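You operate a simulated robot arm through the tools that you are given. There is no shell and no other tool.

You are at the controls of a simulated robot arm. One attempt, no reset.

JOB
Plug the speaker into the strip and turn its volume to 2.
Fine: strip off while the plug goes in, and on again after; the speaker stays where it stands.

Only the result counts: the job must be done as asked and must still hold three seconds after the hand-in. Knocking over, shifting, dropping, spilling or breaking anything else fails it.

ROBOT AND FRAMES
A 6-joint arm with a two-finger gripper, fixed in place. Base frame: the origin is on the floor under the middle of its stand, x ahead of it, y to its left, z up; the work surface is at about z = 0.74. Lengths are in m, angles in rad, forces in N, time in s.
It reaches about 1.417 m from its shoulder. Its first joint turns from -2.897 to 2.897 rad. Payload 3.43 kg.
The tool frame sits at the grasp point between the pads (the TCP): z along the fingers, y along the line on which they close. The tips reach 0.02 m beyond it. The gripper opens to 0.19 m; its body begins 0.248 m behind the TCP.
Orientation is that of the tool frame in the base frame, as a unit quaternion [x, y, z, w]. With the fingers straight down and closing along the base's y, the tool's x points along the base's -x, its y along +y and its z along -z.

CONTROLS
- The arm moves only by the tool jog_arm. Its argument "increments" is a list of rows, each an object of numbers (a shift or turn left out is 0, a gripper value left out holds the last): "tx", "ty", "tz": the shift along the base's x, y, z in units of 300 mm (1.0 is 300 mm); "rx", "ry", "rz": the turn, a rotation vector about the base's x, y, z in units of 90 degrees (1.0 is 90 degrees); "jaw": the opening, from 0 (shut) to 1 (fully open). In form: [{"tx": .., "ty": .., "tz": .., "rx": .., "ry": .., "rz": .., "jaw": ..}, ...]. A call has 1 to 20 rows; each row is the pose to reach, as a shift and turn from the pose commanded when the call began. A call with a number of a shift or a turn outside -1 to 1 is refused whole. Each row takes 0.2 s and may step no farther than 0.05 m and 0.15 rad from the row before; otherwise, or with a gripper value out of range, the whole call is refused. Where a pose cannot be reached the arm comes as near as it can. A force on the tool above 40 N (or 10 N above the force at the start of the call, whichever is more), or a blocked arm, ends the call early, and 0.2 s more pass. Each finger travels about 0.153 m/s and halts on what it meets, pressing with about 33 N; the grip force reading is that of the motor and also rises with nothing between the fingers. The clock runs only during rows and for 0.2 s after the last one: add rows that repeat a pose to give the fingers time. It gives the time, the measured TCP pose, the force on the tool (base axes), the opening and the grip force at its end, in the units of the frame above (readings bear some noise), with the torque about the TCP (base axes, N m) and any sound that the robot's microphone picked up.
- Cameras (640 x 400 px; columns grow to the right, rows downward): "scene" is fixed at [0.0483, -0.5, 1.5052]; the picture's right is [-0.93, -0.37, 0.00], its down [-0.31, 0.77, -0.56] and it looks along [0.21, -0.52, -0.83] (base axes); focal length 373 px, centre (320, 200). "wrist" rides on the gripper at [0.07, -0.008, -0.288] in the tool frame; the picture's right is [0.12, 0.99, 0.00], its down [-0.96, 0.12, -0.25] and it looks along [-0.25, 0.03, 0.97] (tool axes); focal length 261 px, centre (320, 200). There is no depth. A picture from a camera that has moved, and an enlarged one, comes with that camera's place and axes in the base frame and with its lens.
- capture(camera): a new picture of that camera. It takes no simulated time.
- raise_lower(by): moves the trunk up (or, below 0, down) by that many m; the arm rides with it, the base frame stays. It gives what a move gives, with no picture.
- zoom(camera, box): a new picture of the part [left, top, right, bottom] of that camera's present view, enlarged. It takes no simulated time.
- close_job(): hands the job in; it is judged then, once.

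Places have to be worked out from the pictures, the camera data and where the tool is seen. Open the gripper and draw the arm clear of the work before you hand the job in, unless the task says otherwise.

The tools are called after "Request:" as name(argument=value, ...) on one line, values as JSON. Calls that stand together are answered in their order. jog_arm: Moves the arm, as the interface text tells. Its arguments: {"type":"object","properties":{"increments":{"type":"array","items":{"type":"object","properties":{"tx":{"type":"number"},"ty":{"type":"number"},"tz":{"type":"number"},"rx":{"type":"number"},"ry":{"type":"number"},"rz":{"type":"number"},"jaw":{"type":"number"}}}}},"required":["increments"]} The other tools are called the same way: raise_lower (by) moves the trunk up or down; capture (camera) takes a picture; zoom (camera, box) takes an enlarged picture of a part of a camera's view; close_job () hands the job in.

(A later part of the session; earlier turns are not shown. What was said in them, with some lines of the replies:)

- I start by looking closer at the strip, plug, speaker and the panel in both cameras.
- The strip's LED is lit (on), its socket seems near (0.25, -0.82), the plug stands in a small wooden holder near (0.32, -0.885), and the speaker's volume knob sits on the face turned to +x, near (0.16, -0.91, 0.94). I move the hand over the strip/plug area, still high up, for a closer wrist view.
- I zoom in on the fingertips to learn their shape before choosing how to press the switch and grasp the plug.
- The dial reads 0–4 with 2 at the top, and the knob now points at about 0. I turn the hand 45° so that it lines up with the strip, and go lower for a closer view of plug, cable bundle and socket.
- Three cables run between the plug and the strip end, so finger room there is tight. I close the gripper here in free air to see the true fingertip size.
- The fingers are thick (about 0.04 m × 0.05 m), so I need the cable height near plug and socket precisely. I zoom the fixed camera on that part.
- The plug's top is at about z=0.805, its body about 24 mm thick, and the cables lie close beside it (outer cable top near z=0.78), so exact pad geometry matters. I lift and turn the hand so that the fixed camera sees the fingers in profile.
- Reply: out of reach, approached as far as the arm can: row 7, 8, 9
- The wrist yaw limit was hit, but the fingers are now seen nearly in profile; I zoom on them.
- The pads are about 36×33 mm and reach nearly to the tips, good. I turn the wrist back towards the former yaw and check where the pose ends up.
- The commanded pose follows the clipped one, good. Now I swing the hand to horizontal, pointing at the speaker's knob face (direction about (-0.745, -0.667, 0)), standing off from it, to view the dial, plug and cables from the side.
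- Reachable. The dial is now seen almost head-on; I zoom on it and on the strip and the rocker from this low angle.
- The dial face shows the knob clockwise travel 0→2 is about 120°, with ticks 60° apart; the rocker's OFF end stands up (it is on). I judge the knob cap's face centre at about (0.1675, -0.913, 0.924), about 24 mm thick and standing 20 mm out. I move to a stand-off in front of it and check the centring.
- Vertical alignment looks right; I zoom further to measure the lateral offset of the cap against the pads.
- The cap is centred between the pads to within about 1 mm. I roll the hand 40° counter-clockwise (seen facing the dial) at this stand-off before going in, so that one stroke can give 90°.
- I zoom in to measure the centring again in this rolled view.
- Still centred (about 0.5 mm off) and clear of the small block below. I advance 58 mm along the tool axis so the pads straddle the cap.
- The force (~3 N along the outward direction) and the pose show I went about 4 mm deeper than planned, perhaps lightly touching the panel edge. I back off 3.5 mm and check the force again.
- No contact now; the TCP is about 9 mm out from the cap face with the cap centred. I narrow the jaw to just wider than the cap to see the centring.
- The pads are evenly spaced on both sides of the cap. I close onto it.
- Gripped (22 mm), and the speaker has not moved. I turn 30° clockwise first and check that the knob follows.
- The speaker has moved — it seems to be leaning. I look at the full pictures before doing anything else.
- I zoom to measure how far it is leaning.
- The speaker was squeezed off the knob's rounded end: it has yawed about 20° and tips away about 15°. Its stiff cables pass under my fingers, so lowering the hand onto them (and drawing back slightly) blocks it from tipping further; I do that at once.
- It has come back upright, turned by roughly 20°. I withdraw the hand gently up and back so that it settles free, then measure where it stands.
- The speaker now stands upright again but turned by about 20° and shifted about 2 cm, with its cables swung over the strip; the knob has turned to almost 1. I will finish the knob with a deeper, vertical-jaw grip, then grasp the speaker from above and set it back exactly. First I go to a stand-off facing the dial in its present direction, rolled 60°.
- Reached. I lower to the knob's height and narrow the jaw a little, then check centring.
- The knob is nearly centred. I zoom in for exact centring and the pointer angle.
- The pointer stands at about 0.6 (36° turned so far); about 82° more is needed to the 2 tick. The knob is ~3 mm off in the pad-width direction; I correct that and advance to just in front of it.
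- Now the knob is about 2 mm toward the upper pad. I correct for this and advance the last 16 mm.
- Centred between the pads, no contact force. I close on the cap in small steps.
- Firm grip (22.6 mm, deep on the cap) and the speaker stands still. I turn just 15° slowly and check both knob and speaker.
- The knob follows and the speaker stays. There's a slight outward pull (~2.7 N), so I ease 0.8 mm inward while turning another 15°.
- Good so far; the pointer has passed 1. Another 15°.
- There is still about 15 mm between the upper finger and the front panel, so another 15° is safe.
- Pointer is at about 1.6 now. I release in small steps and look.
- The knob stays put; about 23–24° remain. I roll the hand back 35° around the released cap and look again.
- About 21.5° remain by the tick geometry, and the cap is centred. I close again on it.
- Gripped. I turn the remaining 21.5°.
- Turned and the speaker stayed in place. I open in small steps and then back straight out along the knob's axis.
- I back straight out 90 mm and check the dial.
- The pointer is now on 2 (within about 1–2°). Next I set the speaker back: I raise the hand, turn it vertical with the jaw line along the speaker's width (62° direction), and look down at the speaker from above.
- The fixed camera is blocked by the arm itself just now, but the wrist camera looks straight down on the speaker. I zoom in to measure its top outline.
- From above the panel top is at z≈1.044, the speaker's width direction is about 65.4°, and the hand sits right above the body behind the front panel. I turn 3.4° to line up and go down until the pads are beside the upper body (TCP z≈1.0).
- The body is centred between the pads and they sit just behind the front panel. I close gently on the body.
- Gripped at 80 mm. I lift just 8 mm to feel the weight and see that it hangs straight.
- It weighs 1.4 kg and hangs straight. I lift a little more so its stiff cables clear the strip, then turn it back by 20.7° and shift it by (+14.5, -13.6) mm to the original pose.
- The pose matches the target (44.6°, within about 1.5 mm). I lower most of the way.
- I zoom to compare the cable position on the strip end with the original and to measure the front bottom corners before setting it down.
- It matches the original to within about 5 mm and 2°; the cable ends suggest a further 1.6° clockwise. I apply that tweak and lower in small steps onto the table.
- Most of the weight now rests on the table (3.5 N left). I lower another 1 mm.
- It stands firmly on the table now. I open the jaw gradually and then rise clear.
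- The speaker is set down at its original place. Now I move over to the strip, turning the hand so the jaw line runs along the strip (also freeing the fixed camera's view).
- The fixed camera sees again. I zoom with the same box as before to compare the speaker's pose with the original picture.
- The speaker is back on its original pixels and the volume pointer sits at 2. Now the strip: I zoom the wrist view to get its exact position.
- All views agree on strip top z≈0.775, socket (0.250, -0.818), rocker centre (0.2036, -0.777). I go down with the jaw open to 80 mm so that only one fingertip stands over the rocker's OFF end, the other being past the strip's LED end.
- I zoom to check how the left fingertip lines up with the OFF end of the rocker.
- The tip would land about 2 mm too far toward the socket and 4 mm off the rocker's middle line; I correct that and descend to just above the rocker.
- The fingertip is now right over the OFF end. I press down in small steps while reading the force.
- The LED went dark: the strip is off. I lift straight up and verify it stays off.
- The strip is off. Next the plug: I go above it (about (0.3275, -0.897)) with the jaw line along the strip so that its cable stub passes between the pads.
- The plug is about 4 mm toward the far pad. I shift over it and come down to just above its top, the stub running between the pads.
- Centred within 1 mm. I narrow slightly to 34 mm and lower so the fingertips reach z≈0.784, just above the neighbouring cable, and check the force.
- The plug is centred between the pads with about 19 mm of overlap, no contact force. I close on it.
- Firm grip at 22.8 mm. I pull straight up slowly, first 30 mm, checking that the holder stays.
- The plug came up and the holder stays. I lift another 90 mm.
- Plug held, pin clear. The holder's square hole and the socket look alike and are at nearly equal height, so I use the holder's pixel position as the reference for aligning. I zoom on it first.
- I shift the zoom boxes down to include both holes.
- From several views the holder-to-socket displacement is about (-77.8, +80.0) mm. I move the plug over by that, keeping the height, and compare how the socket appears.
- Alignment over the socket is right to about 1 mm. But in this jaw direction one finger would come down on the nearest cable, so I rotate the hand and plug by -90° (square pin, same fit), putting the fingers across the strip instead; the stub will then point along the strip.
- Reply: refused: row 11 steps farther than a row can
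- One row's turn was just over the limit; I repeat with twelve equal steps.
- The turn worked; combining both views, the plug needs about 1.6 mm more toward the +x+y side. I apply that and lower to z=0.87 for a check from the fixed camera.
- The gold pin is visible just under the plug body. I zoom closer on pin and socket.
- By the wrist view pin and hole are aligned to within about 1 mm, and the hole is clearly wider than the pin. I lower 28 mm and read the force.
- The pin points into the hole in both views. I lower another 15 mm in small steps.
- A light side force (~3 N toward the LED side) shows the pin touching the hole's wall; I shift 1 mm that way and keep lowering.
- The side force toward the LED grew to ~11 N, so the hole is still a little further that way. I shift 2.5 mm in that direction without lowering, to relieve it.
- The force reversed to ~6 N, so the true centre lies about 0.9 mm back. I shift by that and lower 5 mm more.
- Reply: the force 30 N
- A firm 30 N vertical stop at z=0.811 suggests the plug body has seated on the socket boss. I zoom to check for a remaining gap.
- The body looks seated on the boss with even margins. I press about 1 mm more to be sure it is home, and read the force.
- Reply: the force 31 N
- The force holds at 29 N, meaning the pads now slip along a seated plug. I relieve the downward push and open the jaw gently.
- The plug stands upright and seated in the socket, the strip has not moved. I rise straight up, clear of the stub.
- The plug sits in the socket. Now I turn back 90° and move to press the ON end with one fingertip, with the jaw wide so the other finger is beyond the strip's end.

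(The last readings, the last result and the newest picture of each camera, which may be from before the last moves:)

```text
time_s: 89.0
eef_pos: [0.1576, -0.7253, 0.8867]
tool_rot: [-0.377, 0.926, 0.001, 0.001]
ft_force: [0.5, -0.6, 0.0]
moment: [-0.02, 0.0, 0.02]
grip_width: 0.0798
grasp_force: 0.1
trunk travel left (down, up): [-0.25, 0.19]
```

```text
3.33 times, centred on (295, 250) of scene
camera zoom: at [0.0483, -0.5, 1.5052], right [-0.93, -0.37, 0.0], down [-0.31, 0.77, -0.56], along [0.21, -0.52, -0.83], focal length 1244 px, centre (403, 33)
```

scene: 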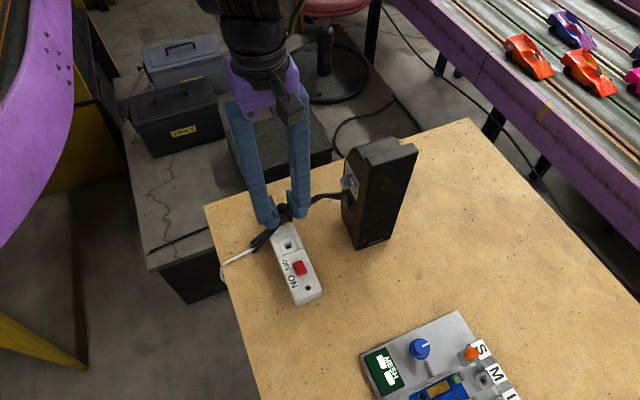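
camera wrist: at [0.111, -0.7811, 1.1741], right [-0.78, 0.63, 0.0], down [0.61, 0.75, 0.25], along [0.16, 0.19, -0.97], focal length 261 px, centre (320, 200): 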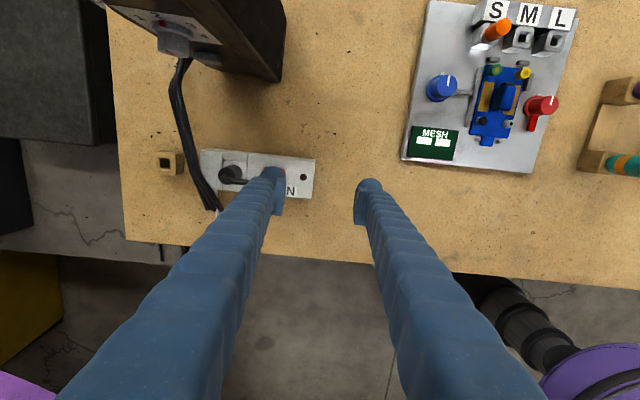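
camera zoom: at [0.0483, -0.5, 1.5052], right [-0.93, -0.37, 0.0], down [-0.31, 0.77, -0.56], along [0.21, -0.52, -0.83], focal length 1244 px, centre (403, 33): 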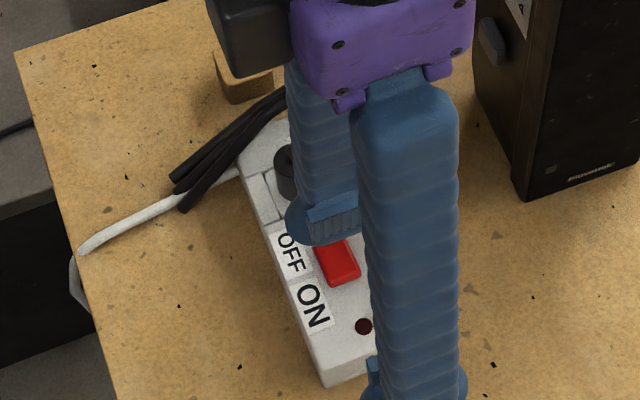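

The fingertip would land right at the ON end. I come down to just above the rocker and check the clearance to the cable stub.

Request:
jog_arm(increments=[{"tx": 0.0017, "ty": -0.005, "tz": -0.06}, {"tx": 0.0017, "ty": -0.005, "tz": -0.13}, {"tx": 0.0017, "ty": -0.005, "tz": -0.2}, {"tx": 0.0017, "ty": -0.005, "tz": -0.247}, {"tx": 0.0017, "ty": -0.005, "tz": -0.247}])

Request:
zoom(camera="wrist", box=[220, 140, 330, 220])

Request:
zoom(camera="scene", box=[255, 210, 335, 300])

```text
time_s: 90.2
eef_pos: [0.1596, -0.7284, 0.8127]
tool_rot: [-0.377, 0.926, 0.0, 0.0]
ft_force: [1.2, -1.2, 0.3]
moment: [0.04, -0.01, 0.0]
grip_width: 0.0798
grasp_force: 0.1
trunk travel left (down, up): [-0.25, 0.19]
```

```text
5.00 times, centred on (275, 180) of wrist
camera zoom: at [0.1123, -0.7835, 1.0993], right [-0.78, 0.63, 0.0], down [0.61, 0.75, 0.25], along [0.16, 0.19, -0.97], focal length 1303 px, centre (545, 300)
```

zoom: 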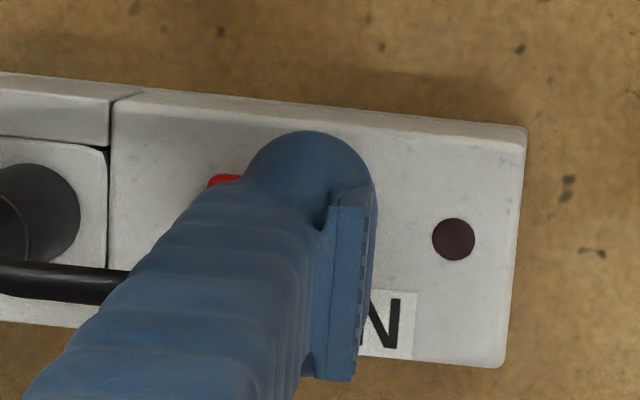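

```text
4.44 times, centred on (295, 255) of scene
camera zoom: at [0.0483, -0.5, 1.5052], right [-0.93, -0.37, 0.0], down [-0.31, 0.77, -0.56], along [0.21, -0.52, -0.83], focal length 1659 px, centre (431, -44)
```

zoom: 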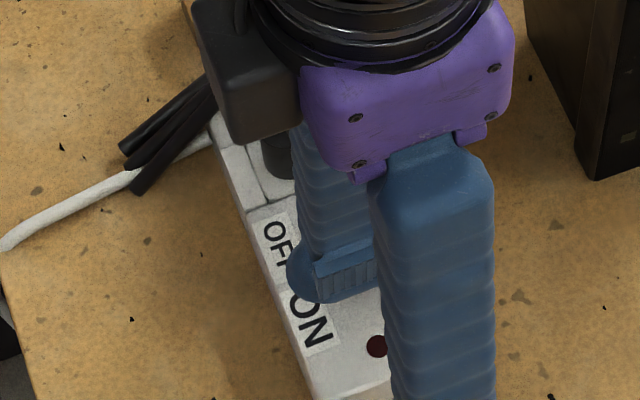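

The fingertip is over the ON end with no contact elsewhere. I press down in small steps.

Request:
jog_arm(increments=[{"tz": -0.01}, {"tz": -0.02}, {"tz": -0.03}, {"tz": -0.037}])

Request:
zoom(camera="wrist", box=[220, 140, 330, 220])

```text
time_s: 91.2
eef_pos: [0.1594, -0.7284, 0.8018]
tool_rot: [-0.377, 0.926, 0.0, 0.001]
ft_force: [0.1, 3.5, 9.4]
moment: [-0.31, -0.34, 0.13]
grip_width: 0.0791
grasp_force: 0.1
trunk travel left (down, up): [-0.25, 0.19]
```

```text
5.00 times, centred on (275, 180) of wrist
camera zoom: at [0.1126, -0.7829, 1.0889], right [-0.78, 0.63, 0.0], down [0.61, 0.75, 0.25], along [0.16, 0.19, -0.97], focal length 1303 px, centre (545, 300)
```

zoom: 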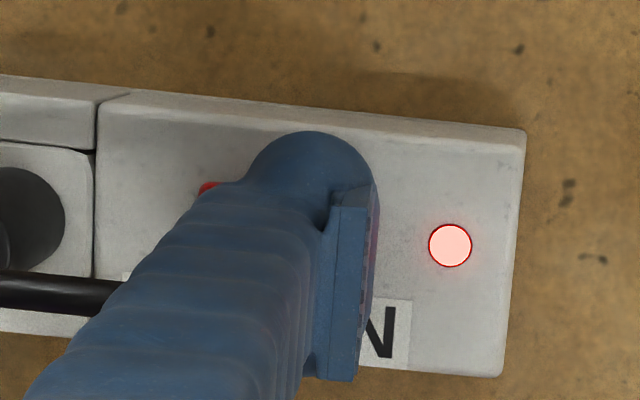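

The LED is lit again: the strip is on. I lift straight up and back away, then inspect everything.

Request:
jog_arm(increments=[{"tz": 0.03}, {"tz": 0.1}, {"tz": 0.2}, {"tz": 0.32}, {"tz": 0.45}, {"tz": 0.58}, {"tx": 0.0, "ty": 0.1, "tz": 0.7}, {"tx": 0.0, "ty": 0.2, "tz": 0.8}, {"tx": 0.05, "ty": 0.32, "tz": 0.85}, {"tx": 0.1, "ty": 0.45, "tz": 0.85}, {"tx": 0.15, "ty": 0.58, "tz": 0.85}, {"tx": 0.15, "ty": 0.58, "tz": 0.85}])

Request:
capture(camera="scene")

Request:
capture(camera="wrist")

```text
time_s: 93.8
eef_pos: [0.2073, -0.5512, 1.0573]
tool_rot: [-0.376, 0.927, -0.001, 0.0]
ft_force: [0.2, -0.1, 1.0]
moment: [-0.08, 0.03, 0.01]
grip_width: 0.08
grasp_force: 0.0
trunk travel left (down, up): [-0.25, 0.19]
```

```text
taken
```

scene: 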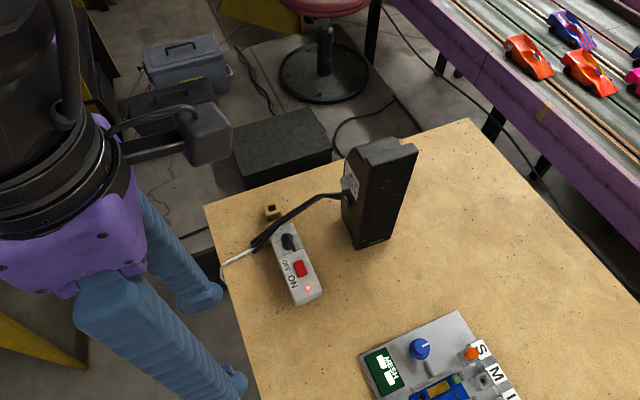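

```text
taken
camera wrist: at [0.1612, -0.6054, 1.3447], right [-0.78, 0.63, 0.0], down [0.61, 0.75, 0.25], along [0.16, 0.19, -0.97], focal length 261 px, centre (320, 200)
```

wrist: 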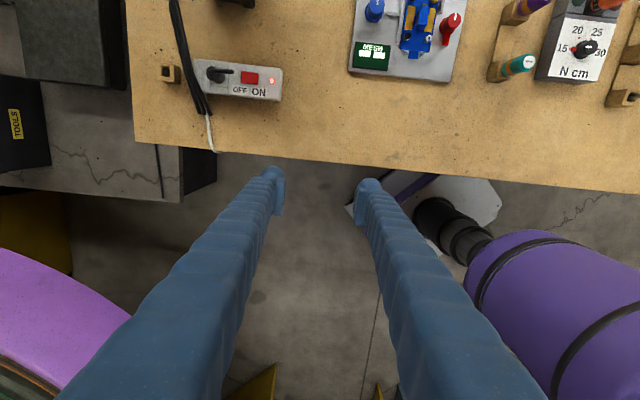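

Request:
zoom(camera="scene", box=[310, 120, 430, 260])

Request:
zoom(camera="scene", box=[210, 160, 350, 310])

Request:
zoom(camera="scene", box=[265, 215, 310, 260])

Request:
zoom(camera="scene", box=[335, 165, 375, 205])

```text
2.86 times, centred on (370, 190) of scene
camera zoom: at [0.0483, -0.5, 1.5052], right [-0.93, -0.37, 0.0], down [-0.31, 0.77, -0.56], along [0.21, -0.52, -0.83], focal length 1066 px, centre (177, 229)
```

zoom: 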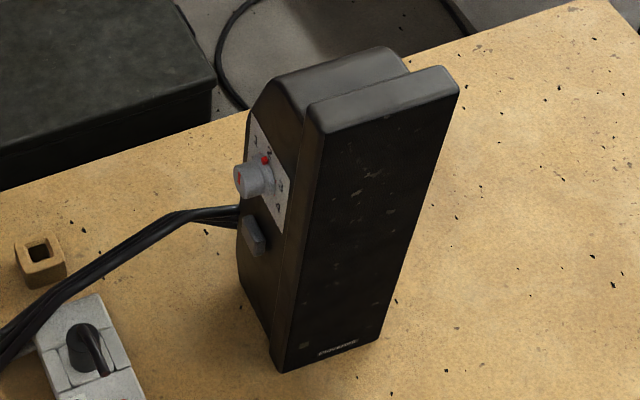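

```text
2.67 times, centred on (280, 235) of scene
camera zoom: at [0.0483, -0.5, 1.5052], right [-0.93, -0.37, 0.0], down [-0.31, 0.77, -0.56], along [0.21, -0.52, -0.83], focal length 995 px, centre (427, 107)
```

zoom: 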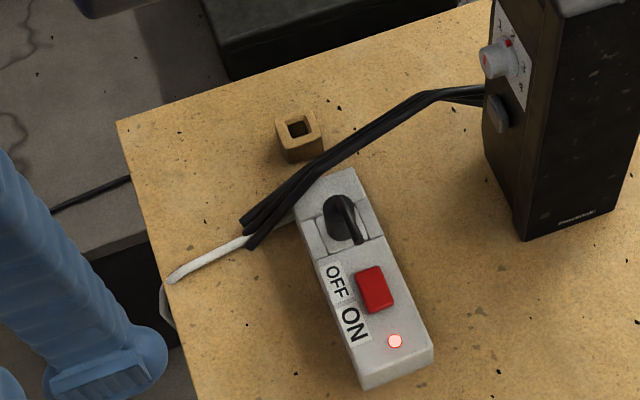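

```text
8.89 times, centred on (288, 238) of scene
camera zoom: at [0.0483, -0.5, 1.5052], right [-0.93, -0.37, 0.0], down [-0.31, 0.77, -0.56], along [0.21, -0.52, -0.83], focal length 3318 px, centre (609, -133)
```

zoom: 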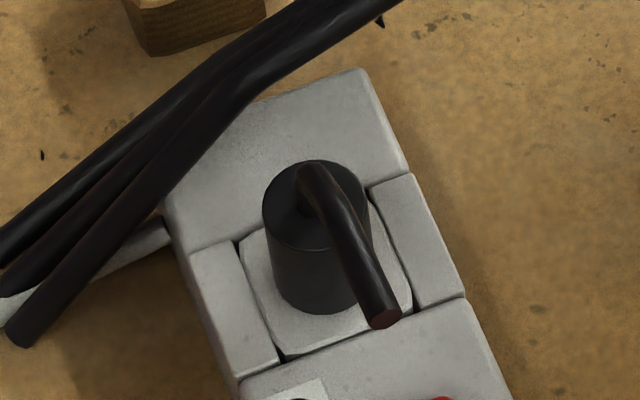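

```text
10.00 times, centred on (355, 185) of scene
camera zoom: at [0.0483, -0.5, 1.5052], right [-0.93, -0.37, 0.0], down [-0.31, 0.77, -0.56], along [0.21, -0.52, -0.83], focal length 3732 px, centre (-30, 350)
```

zoom: 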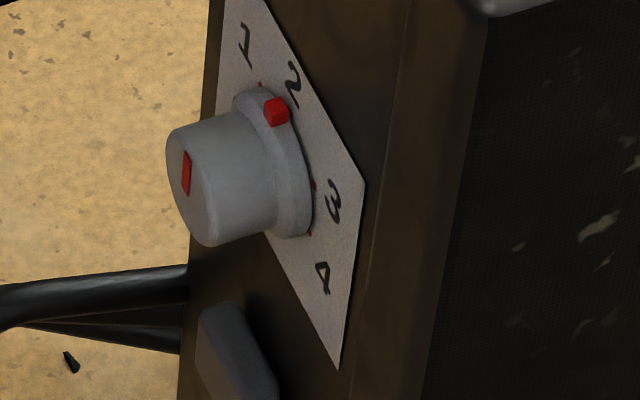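

The LED is on, the speaker is at its original pixels and the pointer is at 2. To be sure the plug is fully home and the dial is exact, I swing the hand to a stand-off side view as I did before.

Request:
jog_arm(increments=[{"tx": 0.034, "ty": -0.05, "rx": -0.0567, "ry": 0.0611, "rz": -0.0016}, {"tx": 0.068, "ty": -0.1, "rx": -0.1134, "ry": 0.1221, "rz": -0.0032}, {"tx": 0.102, "ty": -0.15, "rx": -0.1701, "ry": 0.1832, "rz": -0.0049}, {"tx": 0.136, "ty": -0.2, "rx": -0.2268, "ry": 0.2442, "rz": -0.0065}, {"tx": 0.17, "ty": -0.25, "rx": -0.2835, "ry": 0.3053, "rz": -0.0081}, {"tx": 0.204, "ty": -0.3, "rx": -0.3402, "ry": 0.3664, "rz": -0.0097}, {"tx": 0.238, "ty": -0.35, "rx": -0.3968, "ry": 0.4274, "rz": -0.0113}, {"tx": 0.272, "ty": -0.4, "rx": -0.4535, "ry": 0.4885, "rz": -0.0129}, {"tx": 0.306, "ty": -0.45, "rx": -0.5102, "ry": 0.5495, "rz": -0.0146}, {"tx": 0.34, "ty": -0.5, "rx": -0.5669, "ry": 0.6106, "rz": -0.0162}, {"tx": 0.374, "ty": -0.55, "rx": -0.6236, "ry": 0.6716, "rz": -0.0178}, {"tx": 0.409, "ty": -0.6, "tz": -0.05, "rx": -0.6803, "ry": 0.7327, "rz": -0.0194}, {"tx": 0.409, "ty": -0.61, "tz": -0.15, "rx": -0.6803, "ry": 0.7327, "rz": -0.0194}, {"tx": 0.409, "ty": -0.6127, "tz": -0.26, "rx": -0.6803, "ry": 0.7327, "rz": -0.0194}, {"tx": 0.409, "ty": -0.6127, "tz": -0.3577, "rx": -0.6803, "ry": 0.7327, "rz": -0.0194}, {"tx": 0.409, "ty": -0.6127, "tz": -0.3577, "rx": -0.6803, "ry": 0.7327, "rz": -0.0194}])

Request:
capture(camera="wrist")

Request:
zoom(camera="wrist", box=[270, 230, 350, 310])

Request:
zoom(camera="wrist", box=[270, 130, 350, 210])

```text
time_s: 97.2
eef_pos: [0.3241, -0.7379, 0.9453]
tool_rot: [0.254, -0.66, 0.251, 0.661]
ft_force: [0.2, -0.1, -0.3]
moment: [0.0, -0.01, -0.04]
grip_width: 0.0799
grasp_force: 0.1
trunk travel left (down, up): [-0.25, 0.19]
```

```text
taken
camera wrist: at [0.5439, -0.5526, 1.0156], right [-0.66, 0.74, 0.12], down [0.11, 0.26, -0.96], along [-0.74, -0.62, -0.25], focal length 261 px, centre (320, 200)
```

wrist: 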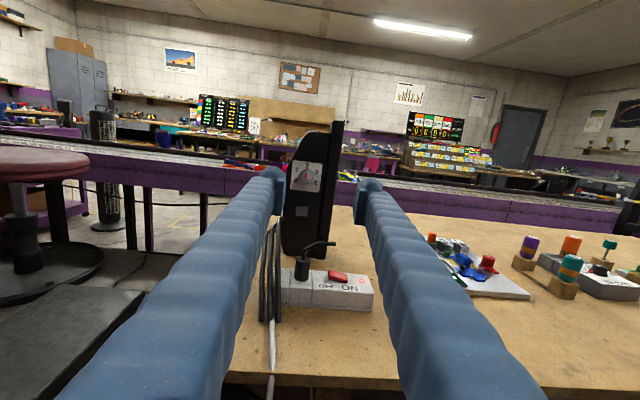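

```text
5.00 times, centred on (310, 270) of wrist
camera zoom: at [0.5439, -0.5526, 1.0156], right [-0.66, 0.74, 0.12], down [0.11, 0.26, -0.96], along [-0.74, -0.62, -0.25], focal length 1303 px, centre (370, -150)
```

zoom: 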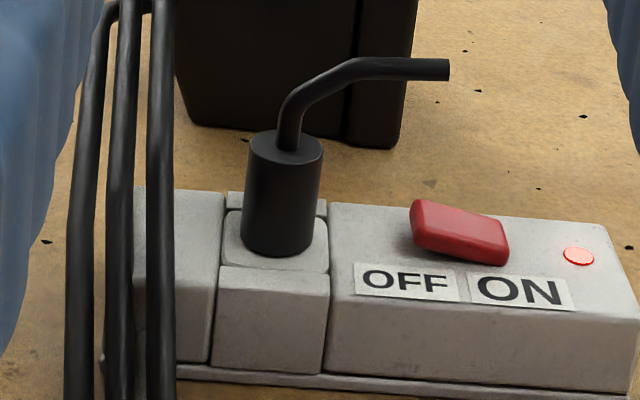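

```text
5.00 times, centred on (310, 170) of wrist
camera zoom: at [0.5439, -0.5526, 1.0156], right [-0.66, 0.74, 0.12], down [0.11, 0.26, -0.96], along [-0.74, -0.62, -0.25], focal length 1303 px, centre (370, 350)
```

zoom: 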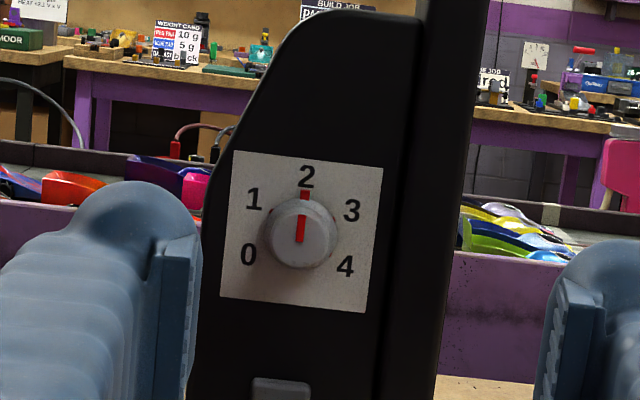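

The plug sits flush in the socket, the rocker is on, and the dial points to 2. One closer look at the pointer against the tick.

Request:
zoom(camera="wrist", box=[290, 155, 330, 195])

Request:
zoom(camera="wrist", box=[290, 235, 330, 275])

```text
10.00 times, centred on (310, 175) of wrist
camera zoom: at [0.5439, -0.5526, 1.0156], right [-0.66, 0.74, 0.12], down [0.11, 0.26, -0.96], along [-0.74, -0.62, -0.25], focal length 2606 px, centre (420, 450)
```

zoom: 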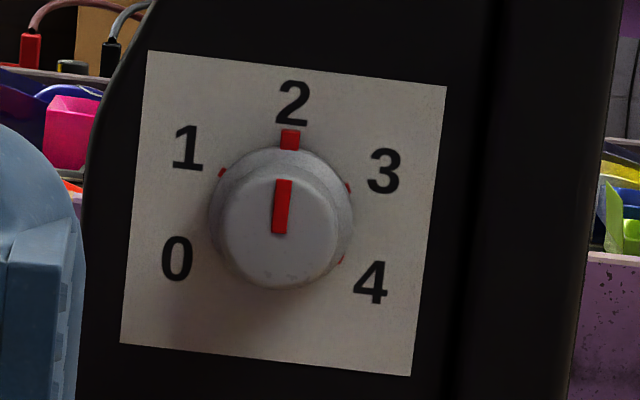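

```text
10.00 times, centred on (310, 255) of wrist
camera zoom: at [0.5439, -0.5526, 1.0156], right [-0.66, 0.74, 0.12], down [0.11, 0.26, -0.96], along [-0.74, -0.62, -0.25], focal length 2606 px, centre (420, -350)
```

zoom: 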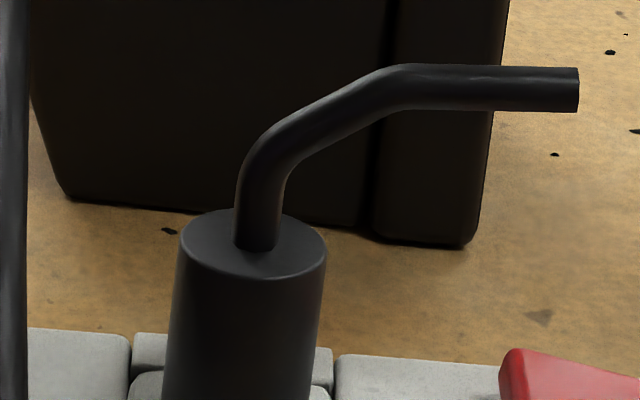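

Pointer is centred on the 2 tick. I draw the arm up and back clear of the work and open the gripper fully.

Request:
jog_arm(increments=[{"tz": 0.1}, {"tz": 0.22}, {"tx": 0.03, "ty": 0.05, "tz": 0.34}, {"tx": 0.06, "ty": 0.12, "tz": 0.45, "jaw": 0.6}, {"tx": 0.08, "ty": 0.22, "tz": 0.5, "jaw": 1.0}, {"tx": 0.1, "ty": 0.32, "tz": 0.5, "jaw": 1.0}, {"tx": 0.1, "ty": 0.32, "tz": 0.5, "jaw": 1.0}, {"tx": 0.1, "ty": 0.32, "tz": 0.5, "jaw": 1.0}])

Request:
capture(camera="scene")

Request:
capture(camera="wrist")

```text
time_s: 99.0
eef_pos: [0.3571, -0.6399, 1.0994]
tool_rot: [0.254, -0.66, 0.251, 0.661]
ft_force: [0.0, -0.5, -0.3]
moment: [-0.01, 0.03, -0.03]
grip_width: 0.1901
grasp_force: 0.0
trunk travel left (down, up): [-0.25, 0.19]
```

```text
taken
```

scene: 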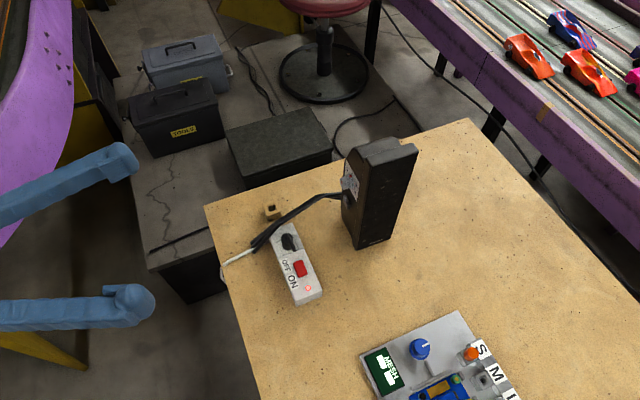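

```text
taken
camera wrist: at [0.575, -0.4537, 1.1686], right [-0.66, 0.74, 0.12], down [0.11, 0.26, -0.96], along [-0.74, -0.62, -0.25], focal length 261 px, centre (320, 200)
```

wrist: 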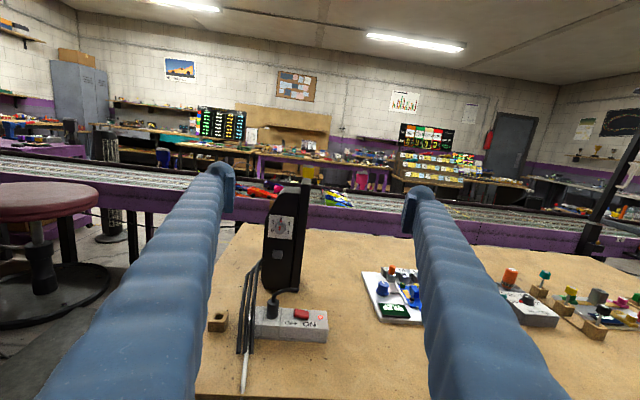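

The arm is clear, the gripper open and empty. The plug is seated, the strip's LED is lit, the volume stands at 2, and the speaker stands on its original spot. I hand the job in.

Request:
close_job()

```text
The job is handed in.
```

The speaker is plugged into the strip and its volume is at 2. The strip was off while the plug went in and is on again now, but the speaker did not stay untouched throughout.

- **Speaker moved and was put back:** On my first try at the knob, the speaker was pushed. It tipped about 15°, turned about 20° and shifted about 2 cm, but did not fall over. I later lifted it and set it back. In the fixed camera it now lines up with its original position to within a pixel or two.
- **Volume:** The pointer sits on the 2 tick, checked nearly head-on at the end.
- **Plug:** It sits flush in the socket. I turned it 90° from how it sat in its holder so that my fingers would clear the speaker's cables, so its cable stub now points along the strip toward the switch.
- **Strip:** The switch is on and its light is lit. The strip itself did not move.

The gripper is open and the arm is clear of the work. I saw nothing else knocked or shifted.
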